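You operate a simulated robot arm through the tools that you are given. There is no shell and no other tool. Be economical: measure what you need, move in short steps, check, and stop when the job is done.

You are at the controls of a simulated two-armed robot. One attempt, no reset.

## Task
Take the card tube and leave it on the work mat. Fetch the cream candle and set it in the blue bucket. Take the dust brush and put it on top of the peg tin. Pick up the level with one hand, pass it to the other hand and put it on the table top. Fetch the priming jug and set it on the bottom shelf. Put the small tin labelled "hooks" from the table top on top of the button tin and the small tin marked "rings" on the workbench top. Shut the soap flap. Do these in any order. Set down upright: card tube, priming jug, small tin.

The check looks at the end state, three seconds after you hand in, the way a careful person would. Anything else that was tipped, shoved, dropped, spilled or broken makes it a failure.

## Robot
Two 7-joint arms with four-finger grippers on one trunk, on a base that drives. Base frame: it is fixed to the floor where the robot stands at the start and does not move with it; the origin is under the middle of the robot, x ahead of it, y to its left, z up; the surface under the hand at the start is at about z = 0.78. Lengths are in m, angles in degrees, forces in N, time in s.
The left shoulder is at the start at [0.04, 0.181, 1.355], the right one opposite. With the tool pointing down near the work surface each hand reaches from about 0.1 to 0.78 m from the robot's upright axis, wherever it stands, measured 20 degrees to its own side. Places, roughly: blue bucket [0.5, -0.75, 0.75]; bottom shelf [-4, -3.6, 0.1]; button tin [-2, -1.5, 1]; card tube [0.75, 0, 1]; cream candle (6x6x10 cm) [0.6, -1.1, 0.6]; dust brush (5x5x17 cm) [-1.2, -1, 0.9]; level [-1.5, -1, 1]; peg tin [-1, -0.75, 1]; priming jug (15x9x13 cm) [-1.3, -1.8, 0.4]; small tin [-2, -1.5, 1]; soap flap [-1.5, 0.8, 1]; table top [-1.6, -1.6, 0.8]; work mat (34x25 cm) [-1.82, -0.92, 0.86]; workbench top [-1.6, -1, 0.9]. Payload 3.67 kg a hand.
The TCP of each hand is the grasp point between the finger pads, 0.028 m short of the fingertips. In the tool frame z runs along the fingers and y along their closing line. Largest opening 0.112 m; the body of the gripper starts 0.073 m behind the TCP.
Orientation is that of the tool frame in the base frame, as a unit quaternion [x, y, z, w]. With the fingers straight down and closing along the base's y, the tool's x points along the base's -x, its y along +y and its z along -z.

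## Interface
- The arms move only by the tool arm_command. It takes "left_moves", "right_moves" or both (then of equal length, played together; a hand with none holds still); each is a list of rows, each a list of 7 numbers: the shift along the tool's x, y, z in units of 400 mm (1.0 is 400 mm), then the turn, a rotation vector about the tool's x, y, z in units of 180 degrees (1.0 is 180 degrees), then the finger opening in mm, from 0 to 112. In form: [[dx, dy, dz, wx, wy, wz, grip], ...]. A call has 1 to 8 rows; each row is the pose to reach, as a shift and turn from the pose commanded when the call began, along the tool's axes at that moment. A call with a number of a shift or a turn outside -1 to 1 is refused whole. A row lasts 0.2 s, in which the tool goes at most 0.05 m and 8.6 degrees; a call with a longer step from one row to the next is refused whole, and so is a gripper value outside its range. Where a pose cannot be reached the arm comes as near as it can. A force on the tool above 40 N (or 10 N above the force at the start of the call, whichever is more), or a blocked arm, ends the call early, and 0.2 s more pass. Each finger halts on what it meets, pressing with about 37 N; the grip force reading is that of the motor and also rises with nothing between the fingers. The clock runs only during rows and for 0.2 s after the last one: add rows that repeat a pose to give the fingers time. It gives the time, the measured TCP pose, the force on the tool (base axes), the opening and the grip force at its end, in the units of the frame above (readings bear some noise), with the torque about the TCP (base axes, N m) and any sound that the robot's microphone picked up.
- Cameras (640 x 400 px; columns grow to the right, rows downward): "scene" is now at [0.0872, -0.0467, 1.5832]; the picture's right is [-0.65, -0.76, 0.00], its down [-0.52, 0.44, -0.73] and it looks along [0.56, -0.47, -0.69] (base axes); focal length 259 px, centre (320, 200). "left" rides on the left gripper at [0.06, 0.018, -0.104] in its tool frame; the picture's right is [-0.29, 0.96, 0.00], its down [-0.80, -0.24, -0.55] and it looks along [-0.53, -0.16, 0.83] (tool axes); focal length 234 px, centre (320, 200). "right" rides on the right gripper at [0.06, -0.018, -0.104] in its tool frame; the picture's right is [0.29, 0.96, 0.00], its down [-0.80, 0.24, -0.55] and it looks along [-0.53, 0.16, 0.83] (tool axes); focal length 234 px, centre (320, 200).
- capture(camera): a new picture of that camera. The clock stands still meanwhile.
- raise_lower(by): slides the trunk up (or, below 0, down) by that many m; the arms and the scene camera ride with it, the base frame stays. It gives what a move gives, with no picture.
- drive_base(legs): drives the robot by 1 to 6 legs, each [ahead, left, turn to the left] in m, m and degrees, along the robot's own axes; the way and the turn of a leg run together, so that a leg with both is an arc; at most 1.5 m and 180 degrees a leg. The arms and the cameras ride along, it lands a little off, and it stops where it bumps. It gives what a move gives.
- aim_head(pan, tilt): turns the head with the scene camera to pan (to the left, within 86 degrees either way) and tilt (down, from -29 to 69), counted from straight ahead of the robot. It gives what a move gives.
- locate(camera, pixels): for up to 12 pixels [column, row] of the newest picture of that camera ("zoom" is the newest enlarged one), the place [x, y, z] in the base frame of the surface seen there, good to about 0.002 m, but the place of the scene camera against the robot may be out by one fixed shift of up to 0.018 m in any direction. The clock stands still meanwhile.
- enlarge(camera, box): a new picture of the part [left, top, right, bottom] of that camera's present view, enlarged. The clock stands still meanwhile.
- sign_off(): hands the job in; it is judged then, once.

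Work in short steps. Measure before you move; look again where a grasp or a placing could have gone wrong, and mend it. You have 322 turns and 200 pictures in all, those below and enlarged ones among them. Open the grippers and draw the arms clear of the work before you hand the job in, unless the task says otherwise; then end with one line.

The tools are called after ">>>" by a JSON object that holds its "method" and its "body". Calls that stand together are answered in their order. arm_command: Moves the arms, as the interface text tells. Its arguments: {"type":"object","properties":{"left_moves":{"type":"array","items":{"type":"array","items":{"type":"number"}}},"right_moves":{"type":"array","items":{"type":"array","items":{"type":"number"}}}},"required":[]} The other tools are called the same way: raise_lower (by) slides the trunk up or down; drive_base (legs) drives the base; aim_head (pan, tilt) turns the head that bears the scene camera; capture (camera) takes a picture; locate (camera, pixels) gives the place of the surface under pixels of a picture; enlarge (camera, box) takes an enlarged picture of a part of a camera's view; sign_off () hands the job in.

At the start:

```text
clock: 0.0
left_tcp_pos: [0.5014, -0.0728, 1.3217]
left_tcp_rot: [0.0, 1.0, 0.0, 0.0]
left_contact_force: [0.0, -0.6, 0.3]
left_wrist_torque: [-0.01, -0.02, 0.02]
left_finger_gap: 0.1117
left_finger_force: 0.1
right_tcp_pos: [0.4093, -0.5696, 1.2242]
right_tcp_rot: [0.0, 1.0, 0.0, 0.0]
right_contact_force: [-0.6, -0.2, -0.2]
right_wrist_torque: [0.01, 0.0, 0.01]
right_finger_gap: 0.1122
right_finger_force: 0.1
trunk travel left (down, up): [-0.475, 0.039]
robot x, y, heading: [0.0003, 0.0029, 0.2]
head pan, tilt: [-40.2, 43.3]
```

scene: 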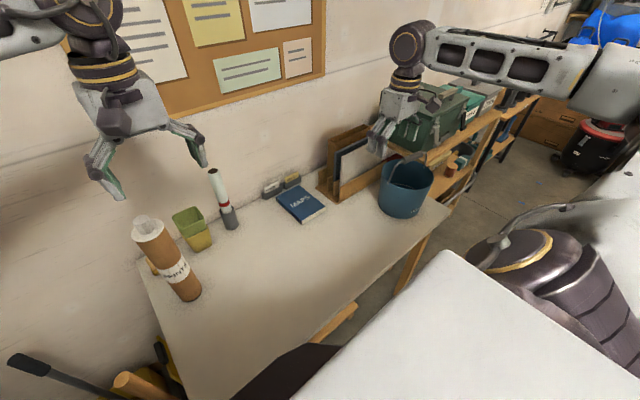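
right: 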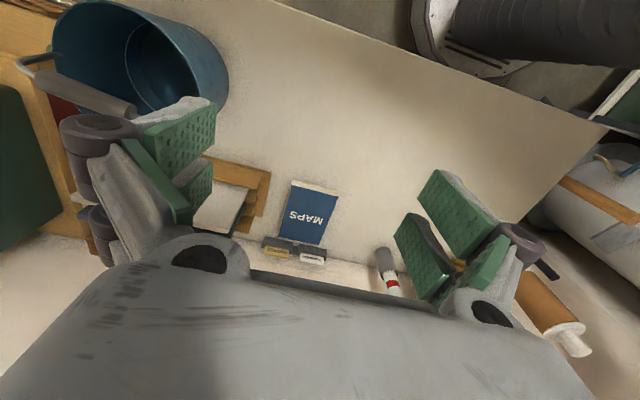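
left: 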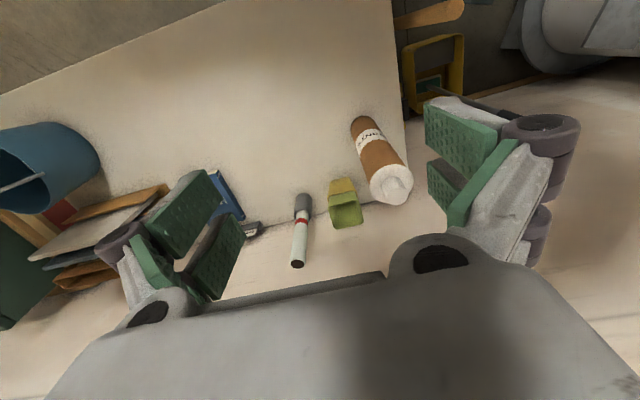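

The card tube appears to be the brown tube at (165,260) and the blue bucket is at (405,188). I'll locate key points on them first.

>>> {"method": "locate", "body": {"camera": "scene", "pixels": [[147, 228], [172, 262], [188, 298], [404, 165], [385, 195], [432, 180], [405, 215], [455, 165], [270, 260], [440, 210], [145, 265], [220, 185]]}}

>>> {"method": "enlarge", "body": {"camera": "scene", "box": [100, 150, 260, 310]}}

>>> {"method": "enlarge", "body": {"camera": "scene", "box": [360, 60, 560, 230]}}

```text
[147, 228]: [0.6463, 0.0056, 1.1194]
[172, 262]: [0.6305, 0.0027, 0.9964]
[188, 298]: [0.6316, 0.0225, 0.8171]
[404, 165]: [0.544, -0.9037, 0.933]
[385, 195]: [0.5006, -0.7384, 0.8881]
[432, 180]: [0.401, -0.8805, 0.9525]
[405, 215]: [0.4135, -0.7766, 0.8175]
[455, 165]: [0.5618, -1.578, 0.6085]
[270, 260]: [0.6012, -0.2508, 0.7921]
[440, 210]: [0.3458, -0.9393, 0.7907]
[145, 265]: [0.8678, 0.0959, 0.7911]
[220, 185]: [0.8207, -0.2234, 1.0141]
```

```text
2.50 times, centred on (180, 230) of scene
```

zoom: 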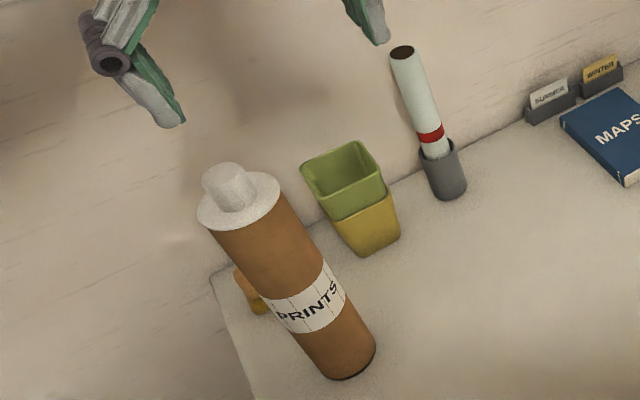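

```text
2.35 times, centred on (460, 145) of scene
```

zoom: 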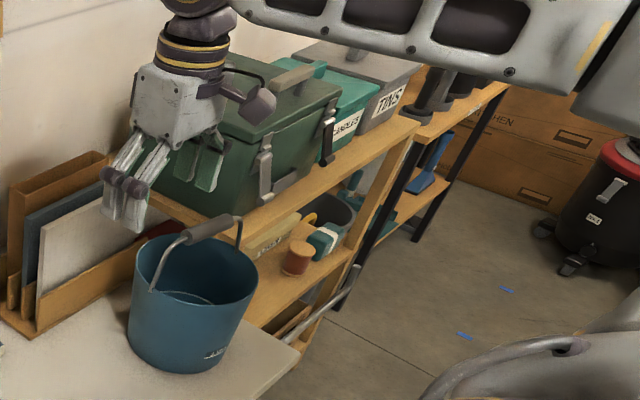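

The brown PRINTS tube stands at about (0.65, 0.0) and the bucket at about (0.47, -0.83). I survey with the head before moving anything.

>>> {"method": "aim_head", "body": {"pan": -75, "tilt": 35}}

>>> {"method": "capture", "body": {"camera": "scene"}}

>>> {"method": "aim_head", "body": {"pan": 86, "tilt": 25}}

>>> {"method": "capture", "body": {"camera": "scene"}}

>>> {"method": "aim_head", "body": {"pan": 10, "tilt": 40}}

>>> {"method": "capture", "body": {"camera": "scene"}}

```text
clock: 1.0
left_tcp_pos: [0.5017, -0.0731, 1.3218]
left_tcp_rot: [0.0, 1.0, -0.001, 0.0]
left_contact_force: [-0.3, -0.6, 0.3]
left_wrist_torque: [-0.02, 0.01, 0.01]
left_finger_gap: 0.1121
left_finger_force: 0.0
right_tcp_pos: [0.4085, -0.57, 1.2231]
right_tcp_rot: [0.0, 1.0, 0.0, -0.001]
right_contact_force: [0.5, 0.0, 0.0]
right_wrist_torque: [0.02, 0.02, -0.01]
right_finger_gap: 0.1121
right_finger_force: 0.2
trunk travel left (down, up): [-0.475, 0.039]
robot x, y, heading: [0.001, -0.0001, 0.1]
head pan, tilt: [-75.0, 35.0]
```

```text
194 pictures are left
```

scene: 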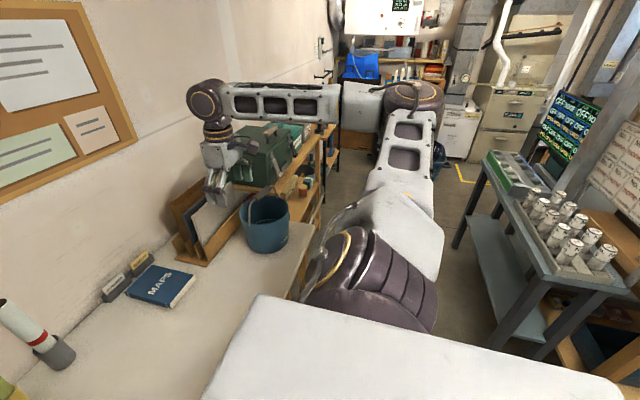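

```text
clock: 3.5
left_tcp_pos: [0.5024, -0.0732, 1.3224]
left_tcp_rot: [0.0, 1.0, 0.0, 0.0]
left_contact_force: [0.6, 0.1, -0.5]
left_wrist_torque: [0.03, 0.01, -0.02]
left_finger_gap: 0.1119
left_finger_force: 0.0
right_tcp_pos: [0.4094, -0.5701, 1.2232]
right_tcp_rot: [0.001, 1.0, -0.001, 0.0]
right_contact_force: [-0.5, 0.4, 0.2]
right_wrist_torque: [-0.02, 0.01, -0.04]
right_finger_gap: 0.1121
right_finger_force: 0.1
trunk travel left (down, up): [-0.475, 0.039]
robot x, y, heading: [0.0016, -0.0003, 0.2]
head pan, tilt: [85.9, 25.0]
```

```text
193 pictures are left
```

scene: 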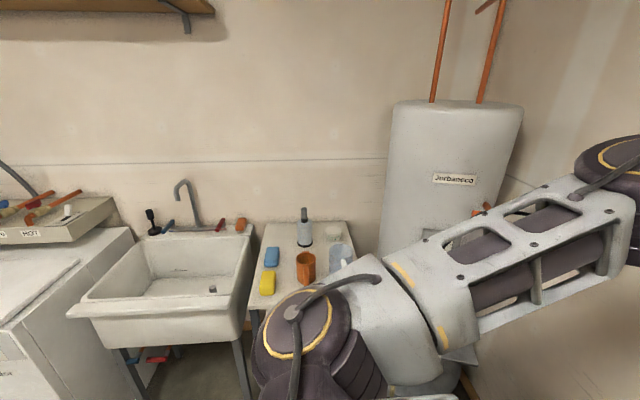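

```text
clock: 5.0
left_tcp_pos: [0.5022, -0.0733, 1.3212]
left_tcp_rot: [0.0, 1.0, 0.0, -0.001]
left_contact_force: [0.3, -0.9, 0.4]
left_wrist_torque: [-0.02, 0.01, 0.02]
left_finger_gap: 0.1116
left_finger_force: 0.0
right_tcp_pos: [0.4085, -0.5706, 1.223]
right_tcp_rot: [0.0, 1.0, 0.0, 0.0]
right_contact_force: [0.1, 0.4, -0.1]
right_wrist_torque: [-0.01, 0.02, 0.01]
right_finger_gap: 0.1123
right_finger_force: 0.0
trunk travel left (down, up): [-0.475, 0.039]
robot x, y, heading: [-0.0014, -0.0007, -0.1]
head pan, tilt: [10.0, 40.0]
```

```text
192 pictures are left
```

scene: 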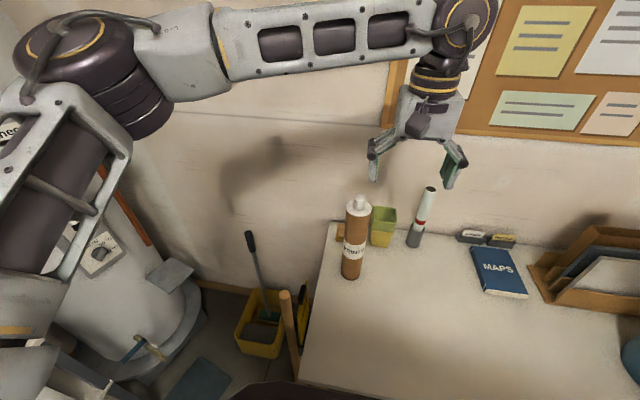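

The tube stands clearly at column 355, rows 195-280. I zoom and measure its edges for the grasp.

>>> {"method": "enlarge", "body": {"camera": "scene", "box": [310, 180, 410, 290]}}

>>> {"method": "enlarge", "body": {"camera": "left", "box": [320, 100, 440, 240]}}

>>> {"method": "locate", "body": {"camera": "left", "pixels": [[373, 190], [408, 180], [390, 175], [392, 202], [352, 122], [362, 118], [358, 155], [385, 140]]}}

```text
3.64 times, centred on (360, 235) of scene
```

zoom: 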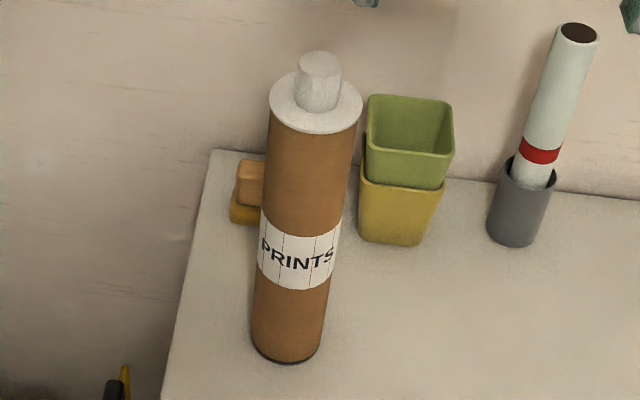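

```text
2.86 times, centred on (380, 170) of left
```

zoom: 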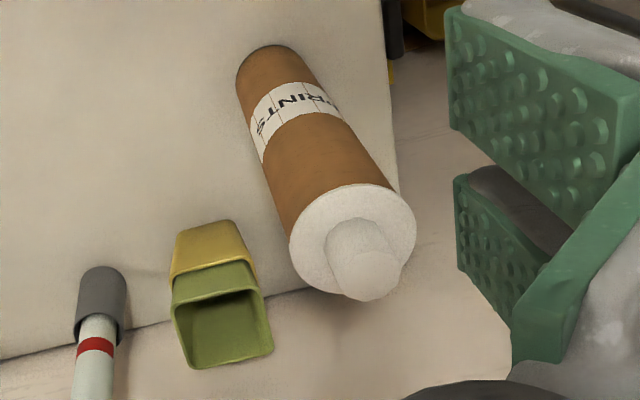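

```text
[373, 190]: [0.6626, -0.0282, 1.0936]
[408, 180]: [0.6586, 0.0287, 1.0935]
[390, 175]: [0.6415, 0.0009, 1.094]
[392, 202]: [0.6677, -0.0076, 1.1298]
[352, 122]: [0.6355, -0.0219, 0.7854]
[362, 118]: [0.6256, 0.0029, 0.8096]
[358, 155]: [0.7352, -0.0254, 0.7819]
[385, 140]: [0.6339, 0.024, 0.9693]
```

Disc of the cap is at z≈1.094. I locate its rim and the knob for centre and diameter.

>>> {"method": "locate", "body": {"camera": "left", "pixels": [[372, 189], [371, 182], [410, 185], [413, 180], [390, 168], [401, 197], [392, 184], [378, 197], [362, 160], [383, 155], [370, 135], [395, 150]]}}

```text
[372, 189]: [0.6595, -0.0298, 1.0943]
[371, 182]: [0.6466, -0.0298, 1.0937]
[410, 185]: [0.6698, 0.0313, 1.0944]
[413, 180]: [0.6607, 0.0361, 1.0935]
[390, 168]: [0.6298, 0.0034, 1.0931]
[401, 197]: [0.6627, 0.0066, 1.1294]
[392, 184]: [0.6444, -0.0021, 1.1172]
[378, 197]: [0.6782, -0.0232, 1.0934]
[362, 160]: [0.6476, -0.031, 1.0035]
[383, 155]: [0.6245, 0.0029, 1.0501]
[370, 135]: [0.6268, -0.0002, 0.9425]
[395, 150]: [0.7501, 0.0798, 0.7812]
```

Tube centre ≈(0.66, 0.003), diameter ≈0.07, cap plane z 1.094. Before picking, I map the right side of the room (shelf, blocking tables) for the candle and driving.

>>> {"method": "aim_head", "body": {"pan": -80, "tilt": 38}}

>>> {"method": "capture", "body": {"camera": "scene"}}

>>> {"method": "locate", "body": {"camera": "scene", "pixels": [[300, 220], [320, 170], [268, 130], [440, 250], [470, 215], [500, 325], [420, 190], [560, 300], [330, 130], [480, 160], [600, 260], [290, 230]]}}

```text
clock: 6.6
left_tcp_pos: [0.5008, -0.0738, 1.3216]
left_tcp_rot: [0.0, 1.0, 0.0, 0.0]
left_contact_force: [-1.2, -0.9, -0.2]
left_wrist_torque: [0.0, -0.02, 0.01]
left_finger_gap: 0.1122
left_finger_force: 0.1
right_tcp_pos: [0.4084, -0.5704, 1.2236]
right_tcp_rot: [0.0, 1.0, 0.0, 0.0]
right_contact_force: [-0.4, 0.2, 0.0]
right_wrist_torque: [0.01, -0.02, 0.01]
right_finger_gap: 0.1121
right_finger_force: 0.1
trunk travel left (down, up): [-0.475, 0.039]
robot x, y, heading: [0.0006, 0.0006, -0.2]
head pan, tilt: [-80.0, 38.0]
```

```text
189 pictures are left
```

scene: 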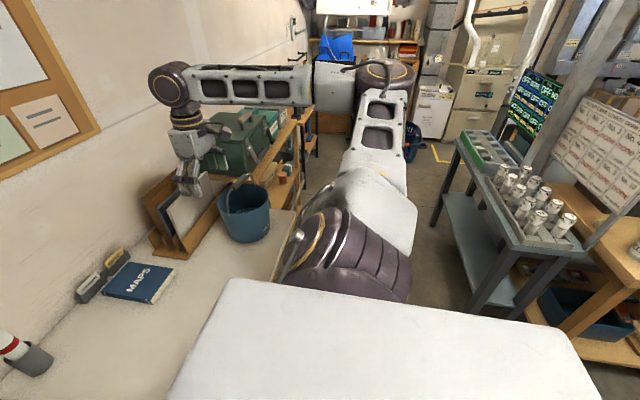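

```text
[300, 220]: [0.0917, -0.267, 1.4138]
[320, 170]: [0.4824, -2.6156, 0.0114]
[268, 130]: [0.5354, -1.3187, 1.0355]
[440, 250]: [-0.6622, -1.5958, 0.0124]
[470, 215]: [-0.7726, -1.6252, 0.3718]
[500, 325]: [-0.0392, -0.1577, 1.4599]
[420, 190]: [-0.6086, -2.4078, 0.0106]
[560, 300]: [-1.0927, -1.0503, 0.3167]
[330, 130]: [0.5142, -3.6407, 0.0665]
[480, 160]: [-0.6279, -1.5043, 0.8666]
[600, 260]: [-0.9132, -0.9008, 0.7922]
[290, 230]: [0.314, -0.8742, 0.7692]
```

The aisle between shelf front (x≈0.45) and the grey table (x≈-0.6) is open along y. I drive right by 0.8 m with a small back-off to view the shelf and candle.

>>> {"method": "drive_base", "body": {"legs": [[-0.08, -0.4, 0], [0, -0.4, 0]]}}

>>> {"method": "aim_head", "body": {"pan": -25, "tilt": 50}}

>>> {"method": "capture", "body": {"camera": "scene"}}

```text
clock: 11.3
left_tcp_pos: [0.4218, -0.8755, 1.3223]
left_tcp_rot: [-0.001, 1.0, -0.001, 0.001]
left_contact_force: [-0.7, -0.3, 0.2]
left_wrist_torque: [-0.03, 0.01, 0.01]
left_finger_gap: 0.112
left_finger_force: 0.0
right_tcp_pos: [0.3301, -1.3725, 1.225]
right_tcp_rot: [0.0, 1.0, -0.001, 0.0]
right_contact_force: [-0.8, -0.5, 0.3]
right_wrist_torque: [-0.01, -0.02, 0.01]
right_finger_gap: 0.1118
right_finger_force: 0.1
trunk travel left (down, up): [-0.475, 0.039]
robot x, y, heading: [-0.0781, -0.8002, -0.2]
head pan, tilt: [-80.0, 38.0]
```

```text
clock: 12.6
left_tcp_pos: [0.423, -0.8769, 1.3231]
left_tcp_rot: [0.0, 1.0, 0.0, 0.0]
left_contact_force: [-0.3, 0.0, -0.5]
left_wrist_torque: [0.01, 0.04, -0.03]
left_finger_gap: 0.1121
left_finger_force: 0.0
right_tcp_pos: [0.3297, -1.3745, 1.2234]
right_tcp_rot: [0.0, 1.0, 0.0, 0.0]
right_contact_force: [-0.3, 0.1, 0.1]
right_wrist_torque: [0.02, -0.03, 0.0]
right_finger_gap: 0.1121
right_finger_force: 0.1
trunk travel left (down, up): [-0.475, 0.039]
robot x, y, heading: [-0.0823, -0.8051, 0.1]
head pan, tilt: [-25.0, 50.0]
```

```text
188 pictures are left
```

scene: 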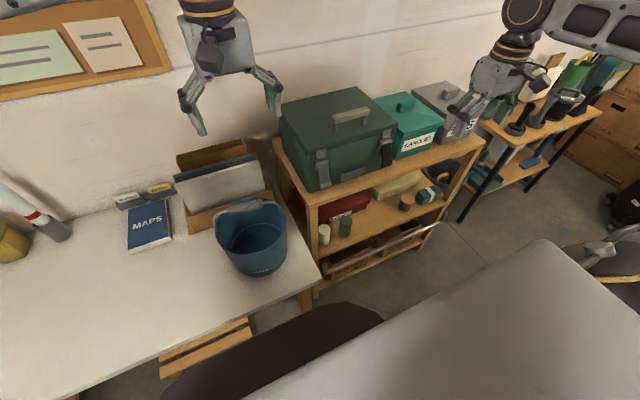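

The cream candle looks to be at (324,235) on the middle shelf beside a green one at (346,226). I zoom in.

>>> {"method": "enlarge", "body": {"camera": "scene", "box": [280, 150, 480, 300]}}

>>> {"method": "locate", "body": {"camera": "scene", "pixels": [[324, 226], [323, 236], [324, 246], [346, 226], [314, 215], [318, 265], [352, 235], [290, 152], [316, 203], [250, 215], [225, 225], [258, 245]]}}

```text
2.67 times, centred on (380, 225) of scene
```

zoom: 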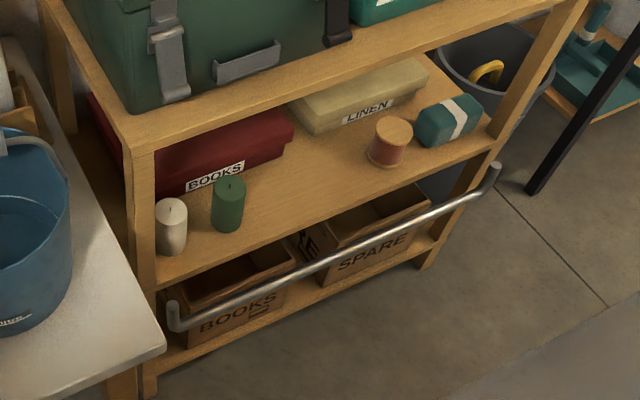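

```text
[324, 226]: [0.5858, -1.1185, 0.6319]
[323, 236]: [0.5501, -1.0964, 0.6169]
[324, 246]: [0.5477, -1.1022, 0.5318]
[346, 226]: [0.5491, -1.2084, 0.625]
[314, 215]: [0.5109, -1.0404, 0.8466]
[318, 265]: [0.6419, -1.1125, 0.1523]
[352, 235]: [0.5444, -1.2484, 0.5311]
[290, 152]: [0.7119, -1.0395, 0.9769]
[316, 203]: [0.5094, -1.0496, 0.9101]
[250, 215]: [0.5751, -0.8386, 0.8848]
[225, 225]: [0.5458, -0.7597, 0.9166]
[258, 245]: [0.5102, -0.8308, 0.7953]
```

Candle ~ (0.575, -1.10, 0.53–0.63), close to the post. I zoom tighter to measure post and neighbour gaps.

>>> {"method": "enlarge", "body": {"camera": "scene", "box": [305, 205, 375, 255]}}

```text
8.00 times, centred on (340, 230) of scene
```

zoom: 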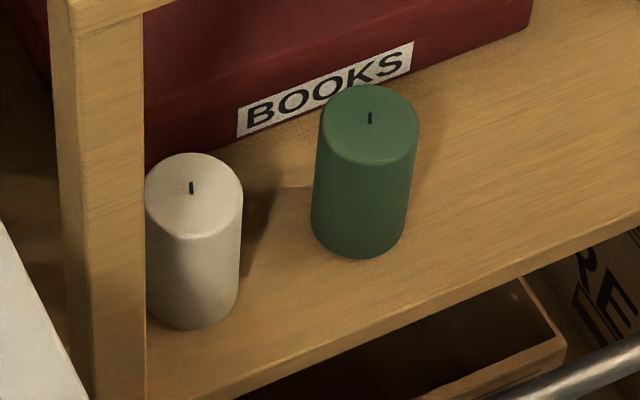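

>>> {"method": "locate", "body": {"camera": "zoom", "pixels": [[192, 190], [160, 190], [232, 190], [192, 160], [192, 228], [370, 120], [326, 120], [412, 120], [130, 200], [100, 200], [142, 370], [200, 345]]}}

```text
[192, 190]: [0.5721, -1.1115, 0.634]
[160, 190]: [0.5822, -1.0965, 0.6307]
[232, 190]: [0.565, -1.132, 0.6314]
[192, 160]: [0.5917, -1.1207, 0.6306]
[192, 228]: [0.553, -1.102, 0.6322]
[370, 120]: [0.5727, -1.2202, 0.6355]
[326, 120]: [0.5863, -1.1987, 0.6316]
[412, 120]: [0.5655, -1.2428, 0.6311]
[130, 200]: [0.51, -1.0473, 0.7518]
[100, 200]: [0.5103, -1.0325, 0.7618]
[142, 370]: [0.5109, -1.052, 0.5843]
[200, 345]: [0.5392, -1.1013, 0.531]
```

Candle centre ≈(0.572,-1.1115), 28 mm clear of the post and 49 mm of the green one: a horizontal grasp closing along y fits. I raise the left hand clear, turn the right hand to horizontal and check with its own camera, after backing up a bit.

>>> {"method": "drive_base", "body": {"legs": [[-0.1, -0.13, 0]]}}

>>> {"method": "arm_command", "body": {"left_moves": [[0.1, 0, -0.06, 0, 0, 0, 110], [0.2, 0, -0.12, 0, 0, 0, 110], [0.3, 0, -0.18, 0, 0, 0, 110], [0.35, 0, -0.24, 0, 0, 0, 110], [0.35, 0, -0.3, 0, 0, 0, 110], [0.35, 0, -0.36, 0, 0, 0, 110], [0.35, 0, -0.42, 0, 0, 0, 110], [0.35, 0, -0.45, 0, 0, 0, 110]], "right_moves": [[0, 0.1, 0, 0, -0.047, 0, 86], [0, 0.2, 0, 0, -0.094, 0, 86], [0, 0.3, 0, 0, -0.141, 0, 86], [0, 0.4, 0, 0, -0.188, 0, 86], [0, 0.5, 0, 0, -0.235, 0, 86], [0, 0.6, 0, 0, -0.282, 0, 86], [0, 0.7, 0, 0, -0.329, 0, 86], [0, 0.8, 0, 0, -0.376, 0, 86]]}}

```text
clock: 14.0
left_tcp_pos: [0.3244, -1.0027, 1.322]
left_tcp_rot: [-0.002, 1.0, -0.001, -0.001]
left_contact_force: [0.7, 0.3, -0.8]
left_wrist_torque: [-0.05, 0.03, 0.0]
left_finger_gap: 0.1119
left_finger_force: 0.2
right_tcp_pos: [0.232, -1.4995, 1.2241]
right_tcp_rot: [0.0, 1.0, 0.0, -0.001]
right_contact_force: [0.6, -0.3, -0.1]
right_wrist_torque: [-0.04, -0.01, 0.0]
right_finger_gap: 0.1121
right_finger_force: 0.0
trunk travel left (down, up): [-0.475, 0.039]
robot x, y, heading: [-0.1754, -0.9325, -0.1]
head pan, tilt: [-25.0, 50.0]
```

```text
clock: 15.8
left_tcp_pos: [0.1828, -1.0056, 1.503]
left_tcp_rot: [-0.002, 1.0, 0.0, 0.001]
left_contact_force: [-0.4, 0.1, 0.1]
left_wrist_torque: [0.02, -0.02, 0.03]
left_finger_gap: 0.11
left_finger_force: 0.1
right_tcp_pos: [0.3577, -1.1907, 1.2089]
right_tcp_rot: [0.004, 0.831, -0.02, 0.556]
right_contact_force: [1.3, 2.7, 0.8]
right_wrist_torque: [-0.12, 0.06, -0.26]
right_finger_gap: 0.0864
right_finger_force: 0.1
right hand out of reach, approached as far as the arm can: row 4, 5, 6, 7, 8
trunk travel left (down, up): [-0.475, 0.039]
robot x, y, heading: [-0.1799, -0.9308, 0.2]
head pan, tilt: [-25.0, 50.0]
```

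The hand was limited while near the body. I finish the turn while moving it forward to x≈0.38.

>>> {"method": "arm_command", "body": {"right_moves": [[-0.036, 0.04, 0.087, 0, -0.031, 0, 86], [-0.071, 0.081, 0.174, 0, -0.062, 0, 86], [-0.107, 0.12, 0.26, 0, -0.093, 0, 86], [-0.142, 0.1625, 0.347, 0, -0.124, 0, 86], [-0.142, 0.1625, 0.347, 0, -0.124, 0, 86]]}}

>>> {"method": "capture", "body": {"camera": "right"}}

>>> {"method": "capture", "body": {"camera": "scene"}}

```text
clock: 17.0
left_tcp_pos: [0.1821, -1.0055, 1.5026]
left_tcp_rot: [-0.001, 1.0, 0.0, 0.0]
left_contact_force: [-0.8, 0.2, 0.3]
left_wrist_torque: [0.02, -0.02, -0.03]
left_finger_gap: 0.1103
left_finger_force: 0.1
right_tcp_pos: [0.5066, -1.107, 1.2084]
right_tcp_rot: [0.0, 0.708, 0.0, 0.707]
right_contact_force: [-0.2, -1.0, 0.4]
right_wrist_torque: [-0.01, -0.03, 0.03]
right_finger_gap: 0.086
right_finger_force: 0.1
trunk travel left (down, up): [-0.475, 0.039]
robot x, y, heading: [-0.1806, -0.9291, -0.1]
head pan, tilt: [-25.0, 50.0]
```

```text
185 pictures are left
```

right: 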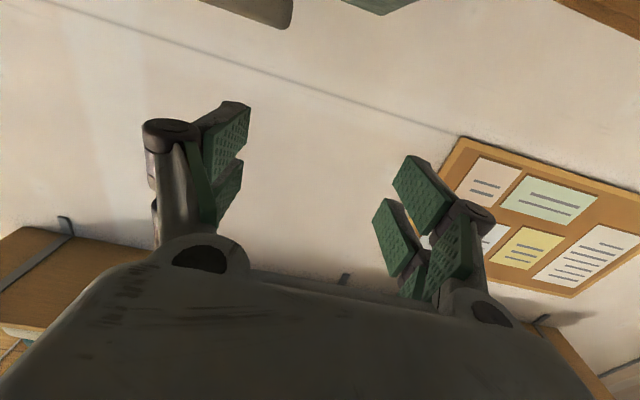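

```text
184 pictures are left
```

scene: 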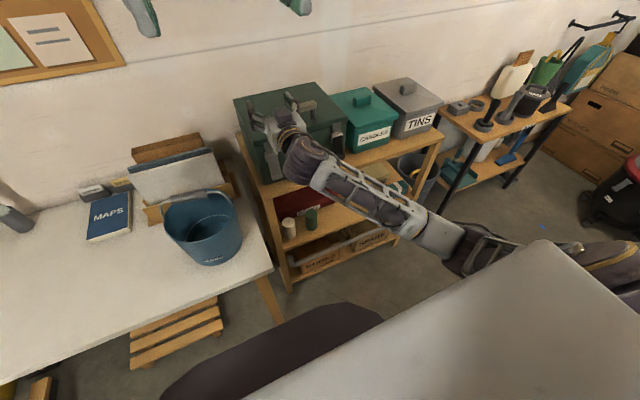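

The hand is horizontal at (0.507,-1.107,1.208). I zoom the scene camera on the gripper to calibrate the scene-camera shift.

>>> {"method": "enlarge", "body": {"camera": "scene", "box": [240, 80, 350, 160]}}

```text
5.00 times, centred on (295, 120) of scene
```

zoom: 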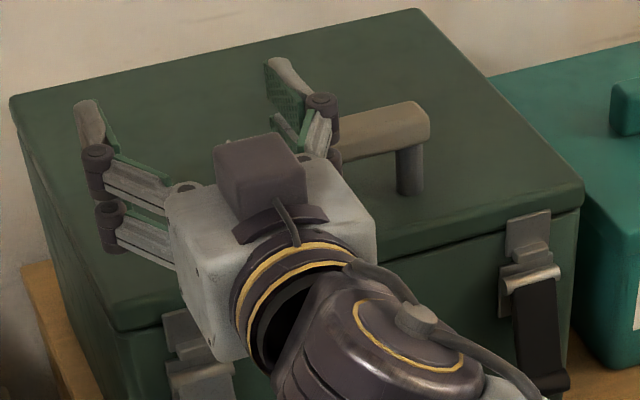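

>>> {"method": "locate", "body": {"camera": "zoom", "pixels": [[86, 110], [98, 125], [108, 140], [275, 65], [290, 80], [280, 85], [97, 158], [325, 105], [220, 180], [330, 185]]}}

```text
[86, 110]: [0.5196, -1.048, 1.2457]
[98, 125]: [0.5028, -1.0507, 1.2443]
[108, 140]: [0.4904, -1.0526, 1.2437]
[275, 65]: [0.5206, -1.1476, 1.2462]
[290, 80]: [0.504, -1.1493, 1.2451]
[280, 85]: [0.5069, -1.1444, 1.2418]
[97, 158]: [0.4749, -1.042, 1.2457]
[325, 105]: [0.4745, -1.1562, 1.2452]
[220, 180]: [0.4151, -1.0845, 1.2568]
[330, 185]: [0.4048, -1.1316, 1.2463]
```

The finger midpoint reads y -1.098 versus the true -1.107, so the scene view seems shifted. I check with fixed features in the left hand's camera.

>>> {"method": "capture", "body": {"camera": "left"}}

```text
182 pictures are left
```

left: 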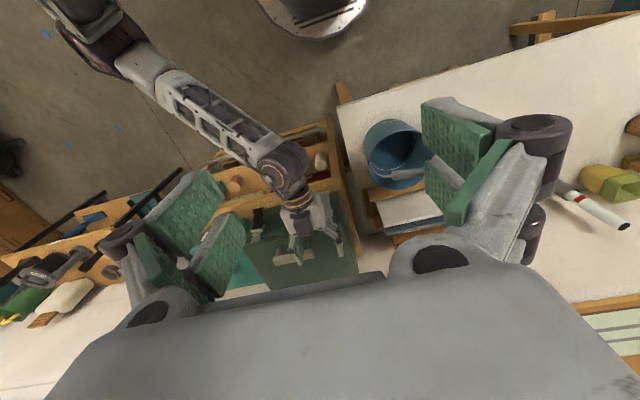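

The candle shows at about (320,160), next to the post, in the left camera. I zoom on it.

>>> {"method": "enlarge", "body": {"camera": "left", "box": [290, 120, 430, 200]}}

>>> {"method": "enlarge", "body": {"camera": "scene", "box": [180, 170, 330, 300]}}

```text
4.57 times, centred on (360, 160) of left
```

zoom: 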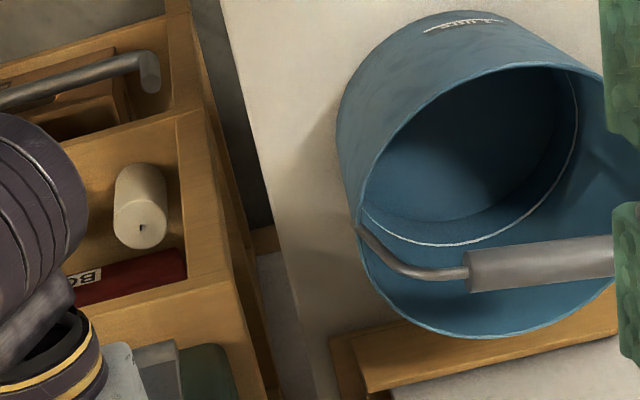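

```text
3.08 times, centred on (255, 235) of scene
```

zoom: 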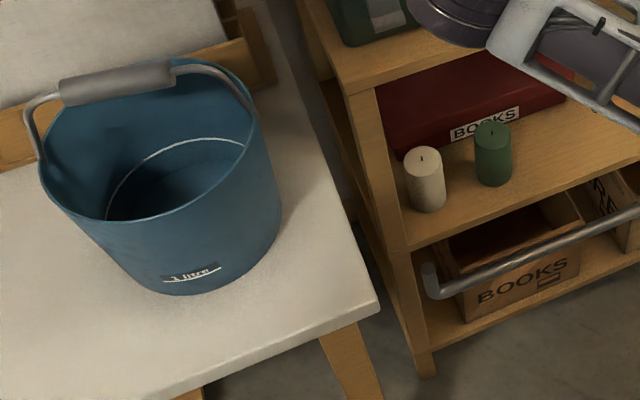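

>>> {"method": "locate", "body": {"camera": "zoom", "pixels": [[422, 160], [410, 162], [438, 162], [422, 175], [424, 152], [432, 280], [62, 92], [175, 72], [160, 140], [190, 270], [250, 140], [375, 305]]}}

>>> {"method": "locate", "body": {"camera": "left", "pixels": [[321.3, 166.1], [316, 166], [326, 166], [321.5, 170], [320.5, 162], [323, 135], [392.5, 175.5], [324, 155], [375, 165], [340, 140], [400, 150], [405, 140]]}}

```text
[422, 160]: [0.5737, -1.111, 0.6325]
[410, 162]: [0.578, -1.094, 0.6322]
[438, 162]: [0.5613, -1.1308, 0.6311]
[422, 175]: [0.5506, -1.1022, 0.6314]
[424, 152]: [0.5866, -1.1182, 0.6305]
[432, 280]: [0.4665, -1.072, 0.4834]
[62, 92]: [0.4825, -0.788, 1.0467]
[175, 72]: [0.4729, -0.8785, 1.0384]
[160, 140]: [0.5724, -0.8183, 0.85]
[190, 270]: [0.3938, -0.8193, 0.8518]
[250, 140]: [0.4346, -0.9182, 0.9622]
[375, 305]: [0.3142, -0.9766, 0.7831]
```

```text
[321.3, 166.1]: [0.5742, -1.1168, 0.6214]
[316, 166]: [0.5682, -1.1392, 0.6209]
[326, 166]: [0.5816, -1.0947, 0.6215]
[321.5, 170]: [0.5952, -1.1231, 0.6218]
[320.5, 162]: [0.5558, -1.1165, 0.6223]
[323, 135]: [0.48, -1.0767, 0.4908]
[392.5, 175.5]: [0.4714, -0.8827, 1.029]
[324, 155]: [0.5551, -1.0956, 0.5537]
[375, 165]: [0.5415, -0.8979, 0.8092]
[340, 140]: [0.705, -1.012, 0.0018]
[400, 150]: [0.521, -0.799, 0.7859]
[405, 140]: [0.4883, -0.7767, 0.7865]
```

Comparison gives scene correction ≈(0,-0.006,-0.010). True candle centre (0.574,-1.117), z 0.521–0.622. I probe the post depth and books box for finger clearance.

>>> {"method": "locate", "body": {"camera": "left", "pixels": [[333.7, 155.6], [340.3, 170.9], [322.8, 179.7], [328, 180], [329.5, 171], [326, 160], [329, 150], [333, 144], [331.6, 129.4], [337, 150], [315, 175], [328, 165]]}}

```text
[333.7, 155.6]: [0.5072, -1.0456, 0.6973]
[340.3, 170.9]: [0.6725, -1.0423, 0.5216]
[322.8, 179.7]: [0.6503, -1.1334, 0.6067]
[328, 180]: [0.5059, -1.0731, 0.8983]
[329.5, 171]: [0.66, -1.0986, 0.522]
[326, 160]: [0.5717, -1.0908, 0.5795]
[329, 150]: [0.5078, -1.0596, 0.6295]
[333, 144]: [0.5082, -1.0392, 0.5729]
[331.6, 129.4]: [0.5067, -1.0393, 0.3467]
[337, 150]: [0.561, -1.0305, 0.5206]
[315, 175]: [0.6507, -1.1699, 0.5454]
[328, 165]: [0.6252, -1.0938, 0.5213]
```

Post inner edge y≈-1.06 only near x 0.51–0.55. I'll approach yawed 20° left and pitched 12° down for clearance; first retreat to (0.42,-1.165) with that orientation, then lower the trunk.

>>> {"method": "arm_command", "body": {"right_moves": [[0, -0.05, -0.07, -0.03, 0.018, 0, 84], [0, -0.1, -0.14, -0.06, 0.036, 0, 84], [0, -0.15, -0.2125, -0.09, 0.054, 0, 84], [0, -0.15, -0.2125, -0.111, 0.067, 0, 84], [0, -0.15, -0.2125, -0.111, 0.067, 0, 84]]}}

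>>> {"method": "raise_lower", "body": {"by": -0.4}}

```text
clock: 18.2
left_tcp_pos: [0.1846, -1.005, 1.5027]
left_tcp_rot: [-0.001, 1.0, 0.0, 0.0]
left_contact_force: [0.1, 0.4, -0.2]
left_wrist_torque: [0.0, 0.03, 0.03]
left_finger_gap: 0.1098
left_finger_force: 0.1
right_tcp_pos: [0.4198, -1.1659, 1.2075]
right_tcp_rot: [-0.123, 0.766, 0.123, 0.618]
right_contact_force: [0.0, -0.4, 0.2]
right_wrist_torque: [0.0, -0.03, 0.01]
right_finger_gap: 0.0839
right_finger_force: 0.2
trunk travel left (down, up): [-0.475, 0.039]
robot x, y, heading: [-0.1783, -0.9337, 0.1]
head pan, tilt: [-25.0, 50.0]
```

```text
clock: 22.0
left_tcp_pos: [0.183, -1.0043, 1.1022]
left_tcp_rot: [-0.002, 1.0, 0.0, 0.0]
left_contact_force: [-0.2, 0.5, -0.1]
left_wrist_torque: [0.02, 0.01, -0.01]
left_finger_gap: 0.11
left_finger_force: 0.0
right_tcp_pos: [0.4199, -1.1654, 0.8062]
right_tcp_rot: [-0.122, 0.766, 0.123, 0.619]
right_contact_force: [0.5, 0.5, 0.5]
right_wrist_torque: [-0.01, 0.01, 0.0]
right_finger_gap: 0.0841
right_finger_force: 0.1
trunk travel left (down, up): [-0.075, 0.439]
robot x, y, heading: [-0.1782, -0.93, -0.2]
head pan, tilt: [-25.0, 50.0]
```

Trunk down fine. I lower the hand to the pre-grasp point (0.451,-1.162,0.611).

>>> {"method": "arm_command", "body": {"right_moves": [[0.092, -0.007, 0.035, 0, 0, 0, 84], [0.184, -0.015, 0.069, 0, 0, 0, 84], [0.277, -0.022, 0.104, 0, 0, 0, 84], [0.369, -0.03, 0.138, 0, 0, 0, 84], [0.461, -0.037, 0.1727, 0, 0, 0, 84], [0.461, -0.037, 0.1727, 0, 0, 0, 84]]}}

>>> {"method": "capture", "body": {"camera": "right"}}

>>> {"method": "capture", "body": {"camera": "scene"}}

```text
clock: 23.4
left_tcp_pos: [0.1829, -1.0056, 1.1015]
left_tcp_rot: [-0.001, 1.0, 0.0, 0.001]
left_contact_force: [-0.1, 0.1, 0.2]
left_wrist_torque: [-0.02, 0.01, 0.01]
left_finger_gap: 0.1102
left_finger_force: 0.1
right_tcp_pos: [0.4513, -1.1627, 0.6107]
right_tcp_rot: [-0.123, 0.767, 0.123, 0.618]
right_contact_force: [-0.6, 0.6, -0.2]
right_wrist_torque: [-0.01, -0.02, 0.0]
right_finger_gap: 0.0842
right_finger_force: 0.0
trunk travel left (down, up): [-0.075, 0.439]
robot x, y, heading: [-0.1773, -0.9298, 0.0]
head pan, tilt: [-25.0, 50.0]
```

```text
179 pictures are left
```

right: 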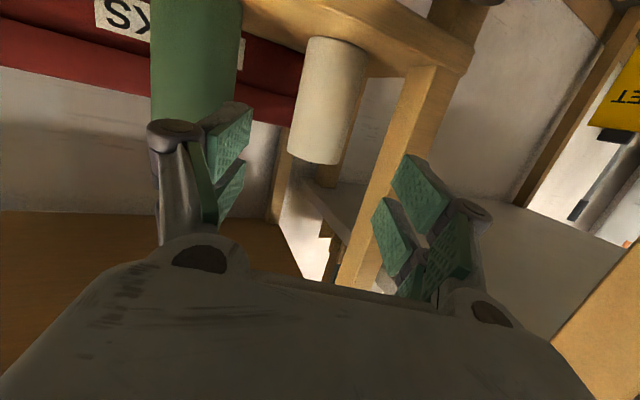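

```text
178 pictures are left
```

scene: 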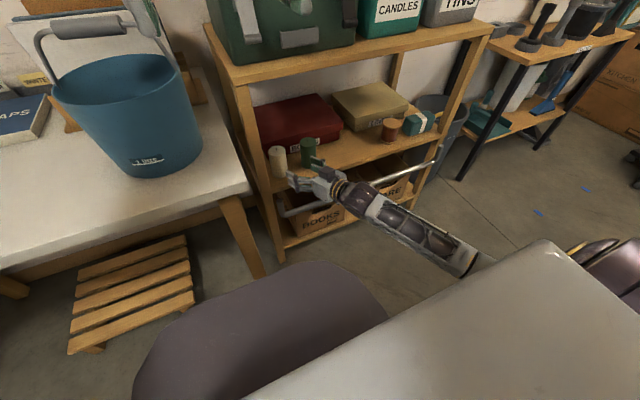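

The candle sits between the fingers in the right view (330,100), post at (400,130). I verify the candle position with this accurate camera.

>>> {"method": "locate", "body": {"camera": "right", "pixels": [[308, 100], [330, 100], [355, 100], [320, 160], [335, 45], [392, 150], [240, 60], [425, 100]]}}

```text
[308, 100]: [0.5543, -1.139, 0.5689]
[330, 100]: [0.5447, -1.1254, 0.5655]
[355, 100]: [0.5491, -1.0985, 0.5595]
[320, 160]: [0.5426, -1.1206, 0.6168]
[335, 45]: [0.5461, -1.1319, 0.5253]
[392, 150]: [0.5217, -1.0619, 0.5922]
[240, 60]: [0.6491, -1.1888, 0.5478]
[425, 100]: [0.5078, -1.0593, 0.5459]
```

Consistent: centre (0.573,-1.118). I advance 0.09 m along the fingers, then look.

>>> {"method": "arm_command", "body": {"right_moves": [[0, 0, 0.06, 0, 0, 0, 84], [0, 0, 0.12, 0, 0, 0, 84], [0, 0, 0.18, 0, 0, 0, 84], [0, 0, 0.225, 0, 0, 0, 84]]}}

>>> {"method": "capture", "body": {"camera": "right"}}

```text
clock: 24.4
left_tcp_pos: [0.1836, -1.005, 1.1009]
left_tcp_rot: [-0.001, 1.0, 0.0, -0.001]
left_contact_force: [0.0, -0.2, -0.2]
left_wrist_torque: [0.03, 0.02, 0.03]
left_finger_gap: 0.1101
left_finger_force: 0.0
right_tcp_pos: [0.5343, -1.1322, 0.5931]
right_tcp_rot: [-0.122, 0.766, 0.122, 0.619]
right_contact_force: [0.4, -0.6, 0.8]
right_wrist_torque: [-0.01, -0.04, 0.0]
right_finger_gap: 0.084
right_finger_force: 0.1
trunk travel left (down, up): [-0.075, 0.439]
robot x, y, heading: [-0.1794, -0.9302, -0.1]
head pan, tilt: [-25.0, 50.0]
```

```text
177 pictures are left
```

right: 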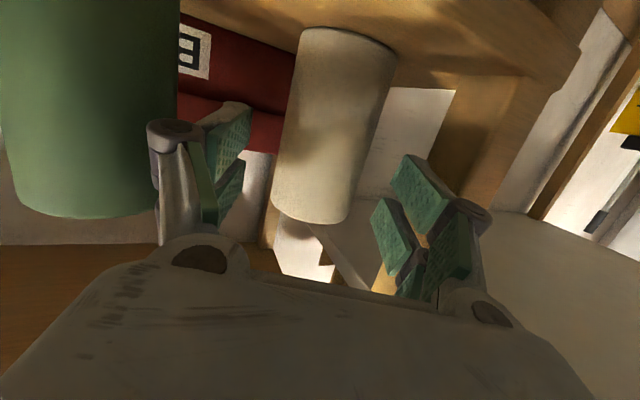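

Centred: lateral error ~0. I narrow to 76 mm for clearance to the green candle and advance the last 0.038 m, then close.

>>> {"method": "arm_command", "body": {"right_moves": [[0, 0, 0.0, 0, 0, 0, 75], [0, 0, 0.03, 0, 0, 0, 75], [0, 0, 0.06, 0, 0, 0, 75], [0, 0, 0.09, 0, 0, 0, 75], [0, 0, 0.09, 0, 0, 0, 50], [0, 0, 0.09, 0, 0, 0, 50], [0, 0, 0.09, 0, 0, 0, 50]]}}

>>> {"method": "capture", "body": {"camera": "right"}}

```text
clock: 26.0
left_tcp_pos: [0.1828, -1.0045, 1.1013]
left_tcp_rot: [-0.001, 1.0, 0.0, 0.0]
left_contact_force: [-0.3, 0.6, 0.2]
left_wrist_torque: [-0.01, -0.03, -0.01]
left_finger_gap: 0.1102
left_finger_force: 0.1
right_tcp_pos: [0.5683, -1.1195, 0.5856]
right_tcp_rot: [-0.123, 0.766, 0.124, 0.619]
right_contact_force: [0.0, 1.0, 1.0]
right_wrist_torque: [0.01, 0.01, 0.01]
right_finger_gap: 0.0532
right_finger_force: 37.1
trunk travel left (down, up): [-0.075, 0.439]
robot x, y, heading: [-0.1771, -0.9354, 0.1]
head pan, tilt: [-25.0, 50.0]
```

```text
176 pictures are left
```

right: 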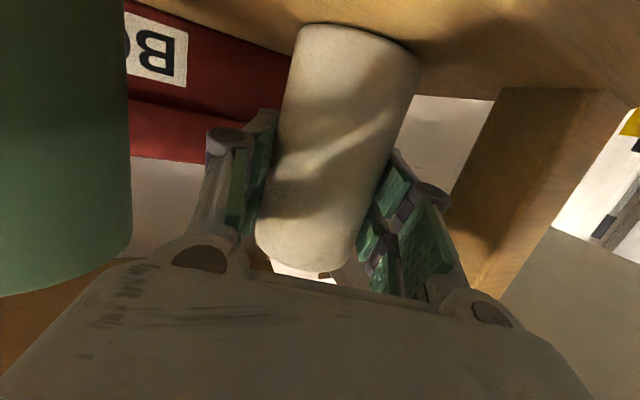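

Gripped (53 mm, 37 N). I lift 2 cm and withdraw along the approach line.

>>> {"method": "arm_command", "body": {"right_moves": [[-0.049, 0.002, -0.01, 0, 0, 0, 45], [-0.049, 0.002, -0.08, 0, 0, 0, 45], [-0.049, 0.002, -0.16, 0, 0, 0, 45], [-0.049, 0.002, -0.26, 0, 0, 0, 45], [-0.049, 0.002, -0.36, 0, 0, 0, 45], [-0.049, 0.002, -0.44, 0, 0, 0, 45]]}}

>>> {"method": "capture", "body": {"camera": "right"}}

```text
clock: 27.4
left_tcp_pos: [0.183, -1.0053, 1.1023]
left_tcp_rot: [-0.002, 1.0, 0.0, 0.0]
left_contact_force: [-0.2, 0.4, 0.8]
left_wrist_torque: [0.01, 0.0, 0.01]
left_finger_gap: 0.1098
left_finger_force: 0.0
right_tcp_pos: [0.4091, -1.1797, 0.6405]
right_tcp_rot: [-0.123, 0.766, 0.123, 0.618]
right_contact_force: [-0.2, 0.0, -2.4]
right_wrist_torque: [-0.04, 0.02, 0.05]
right_finger_gap: 0.0533
right_finger_force: 37.3
trunk travel left (down, up): [-0.075, 0.439]
robot x, y, heading: [-0.1844, -0.9305, -0.1]
head pan, tilt: [-25.0, 50.0]
```

```text
175 pictures are left
```

right: 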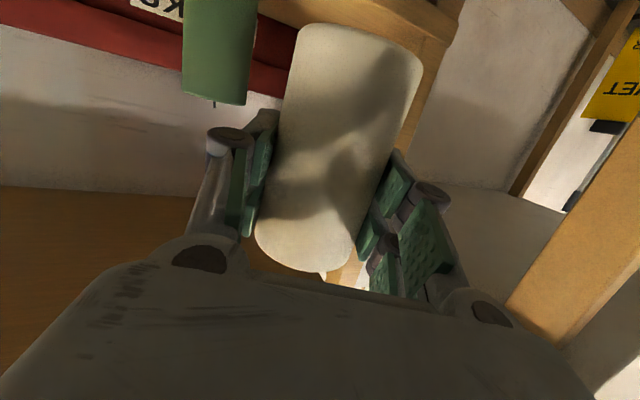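

Candle held. I raise the trunk and re-measure the bucket from the left camera above.

>>> {"method": "raise_lower", "body": {"by": 0.42}}

>>> {"method": "enlarge", "body": {"camera": "left", "box": [350, 100, 450, 200]}}

```text
refused: 0.42 is not a number from -0.4 to 0.4
```

```text
4.00 times, centred on (400, 150) of left
```

zoom: 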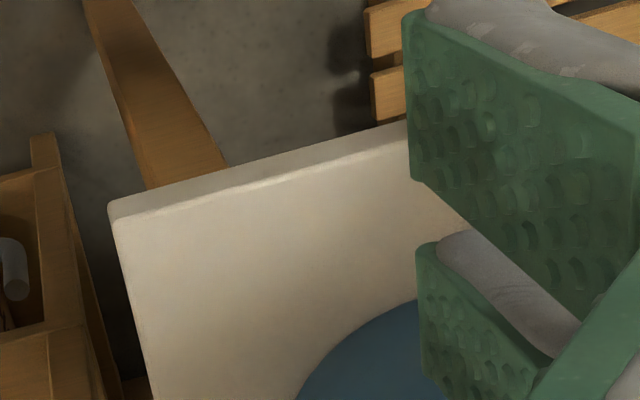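

The step limit is 0.4 m; I raise by 0.4 and take a view.

>>> {"method": "raise_lower", "body": {"by": 0.4}}

>>> {"method": "arm_command", "body": {"left_moves": [[0, 0.1, 0, 0, 0, 0, 60], [0, 0.2, 0, 0, 0, 0, 30], [0, 0.25, 0, 0, 0, 0, 30]]}}

>>> {"method": "enlarge", "body": {"camera": "left", "box": [300, 80, 460, 200]}}

```text
clock: 31.3
left_tcp_pos: [0.1837, -1.0059, 1.5023]
left_tcp_rot: [-0.001, 1.0, 0.0, 0.0]
left_contact_force: [-0.2, 0.1, 0.3]
left_wrist_torque: [0.0, -0.01, -0.02]
left_finger_gap: 0.1102
left_finger_force: 0.2
right_tcp_pos: [0.4107, -1.179, 1.0426]
right_tcp_rot: [-0.122, 0.766, 0.122, 0.619]
right_contact_force: [0.8, 0.2, -2.7]
right_wrist_torque: [0.0, 0.0, 0.0]
right_finger_gap: 0.0534
right_finger_force: 36.9
trunk travel left (down, up): [-0.475, 0.039]
robot x, y, heading: [-0.1842, -0.9291, -0.3]
head pan, tilt: [-25.0, 50.0]
```

```text
clock: 32.1
left_tcp_pos: [0.1821, -0.9082, 1.5026]
left_tcp_rot: [-0.001, 1.0, 0.0, 0.0]
left_contact_force: [0.0, 0.9, -0.1]
left_wrist_torque: [0.02, 0.0, 0.01]
left_finger_gap: 0.0301
left_finger_force: 0.0
right_tcp_pos: [0.4107, -1.1793, 1.0417]
right_tcp_rot: [-0.123, 0.766, 0.123, 0.619]
right_contact_force: [-0.2, 0.6, -3.0]
right_wrist_torque: [0.01, 0.02, 0.01]
right_finger_gap: 0.0533
right_finger_force: 37.2
trunk travel left (down, up): [-0.475, 0.039]
robot x, y, heading: [-0.1783, -0.9263, 0.2]
head pan, tilt: [-25.0, 50.0]
```

```text
3.33 times, centred on (380, 140) of left
```

zoom: 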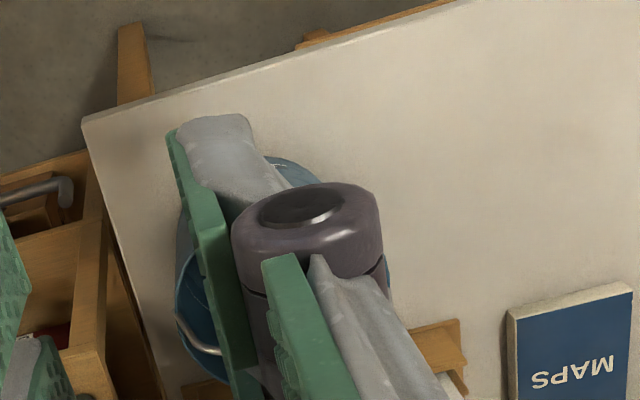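

The finger now hides the bucket; I open the left fingers again and shift the hand so the bucket falls between them.

>>> {"method": "arm_command", "body": {"left_moves": [[0, 0, 0, 0, 0, 0, 85], [0, 0.05, 0, 0, 0, 0, 112], [0, 0.1, 0, 0, 0, 0, 112], [0, 0.15, 0, 0, 0, 0, 112]]}}

>>> {"method": "capture", "body": {"camera": "left"}}

```text
clock: 33.1
left_tcp_pos: [0.1828, -0.8447, 1.5025]
left_tcp_rot: [-0.001, 1.0, 0.0, 0.0]
left_contact_force: [0.3, 0.0, -0.1]
left_wrist_torque: [-0.02, 0.03, 0.03]
left_finger_gap: 0.1119
left_finger_force: 0.0
right_tcp_pos: [0.4102, -1.1787, 1.0415]
right_tcp_rot: [-0.123, 0.766, 0.123, 0.619]
right_contact_force: [0.3, 0.5, -1.9]
right_wrist_torque: [0.0, 0.0, -0.03]
right_finger_gap: 0.0533
right_finger_force: 36.6
trunk travel left (down, up): [-0.475, 0.039]
robot x, y, heading: [-0.1809, -0.9314, -0.1]
head pan, tilt: [-25.0, 50.0]
```

```text
172 pictures are left
```

left: 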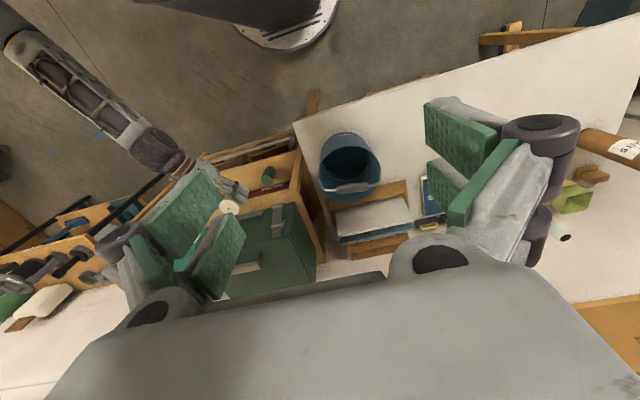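

>>> {"method": "enlarge", "body": {"camera": "left", "box": [305, 120, 395, 210]}}

```text
4.44 times, centred on (350, 165) of left
```

zoom: 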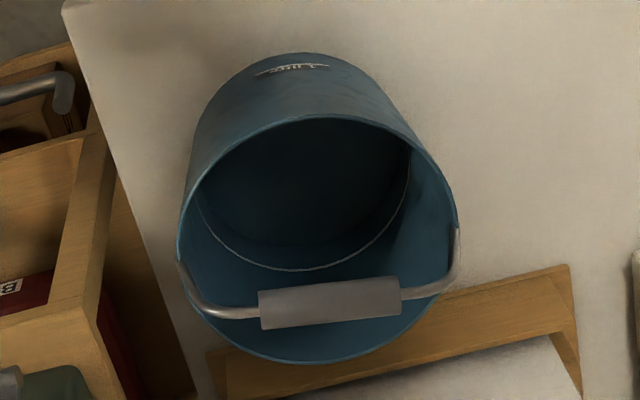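

>>> {"method": "locate", "body": {"camera": "zoom", "pixels": [[320, 118], [179, 255], [457, 225], [310, 361], [325, 305], [270, 310], [390, 290], [180, 265], [300, 200], [300, 240], [230, 165], [420, 150]]}}

```text
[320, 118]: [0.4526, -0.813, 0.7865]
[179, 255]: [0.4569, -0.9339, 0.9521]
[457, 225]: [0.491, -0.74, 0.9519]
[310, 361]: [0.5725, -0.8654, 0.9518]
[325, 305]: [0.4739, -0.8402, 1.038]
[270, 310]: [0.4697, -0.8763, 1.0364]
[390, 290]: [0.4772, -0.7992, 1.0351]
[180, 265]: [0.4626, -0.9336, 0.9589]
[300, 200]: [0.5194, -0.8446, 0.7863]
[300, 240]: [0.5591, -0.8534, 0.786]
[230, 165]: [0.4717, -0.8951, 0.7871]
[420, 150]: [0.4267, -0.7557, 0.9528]
```

Rim centre ≈(0.474,-0.838), z 0.952, floor 0.786, with the bail standing across the middle. I'll regrip the candle from above so it can be lowered through the front half: first lift the hand and drive left 0.35 to set the candle on open table.

>>> {"method": "arm_command", "body": {"right_moves": [[-0.1, 0, -0.02, 0, 0, 0, 45], [-0.2, 0, -0.04, 0, 0, 0, 45], [-0.3, 0, -0.06, 0, 0, 0, 45], [-0.4, 0, -0.08, 0, 0, 0, 45], [-0.5, 0, -0.1, 0, 0, 0, 45]]}}

>>> {"method": "drive_base", "body": {"legs": [[0, 0.35, 0]]}}

>>> {"method": "capture", "body": {"camera": "scene"}}

```text
clock: 34.3
left_tcp_pos: [0.1833, -0.8455, 1.5026]
left_tcp_rot: [-0.002, 1.0, 0.0, 0.001]
left_contact_force: [-0.2, 0.4, -0.2]
left_wrist_torque: [-0.01, 0.01, 0.02]
left_finger_gap: 0.1119
left_finger_force: 0.0
right_tcp_pos: [0.4158, -1.1851, 1.2454]
right_tcp_rot: [-0.123, 0.767, 0.123, 0.618]
right_contact_force: [-1.5, 0.7, -2.5]
right_wrist_torque: [0.02, 0.03, 0.01]
right_finger_gap: 0.0529
right_finger_force: 36.8
trunk travel left (down, up): [-0.475, 0.039]
robot x, y, heading: [-0.1792, -0.9278, 0.1]
head pan, tilt: [-25.0, 50.0]
```

```text
clock: 36.6
left_tcp_pos: [0.1832, -0.498, 1.5021]
left_tcp_rot: [-0.003, 1.0, 0.001, 0.0]
left_contact_force: [-0.2, 0.3, -0.2]
left_wrist_torque: [0.02, 0.02, -0.01]
left_finger_gap: 0.1119
left_finger_force: 0.1
right_tcp_pos: [0.4161, -0.8356, 1.2447]
right_tcp_rot: [-0.123, 0.766, 0.124, 0.618]
right_contact_force: [-1.1, 0.5, -1.9]
right_wrist_torque: [-0.02, 0.0, -0.02]
right_finger_gap: 0.0532
right_finger_force: 37.3
trunk travel left (down, up): [-0.475, 0.039]
robot x, y, heading: [-0.1785, -0.5834, 0.1]
head pan, tilt: [-25.0, 50.0]
```

```text
170 pictures are left
```

scene: 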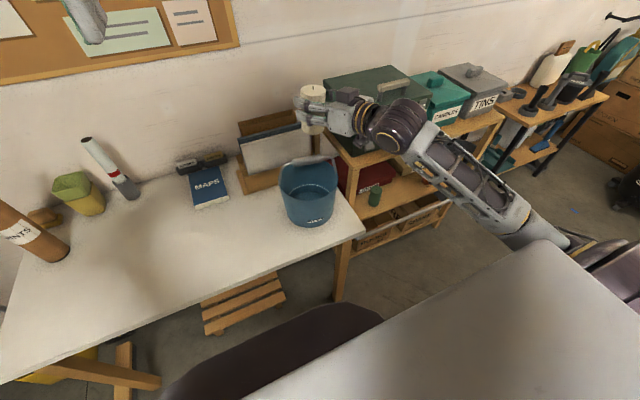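

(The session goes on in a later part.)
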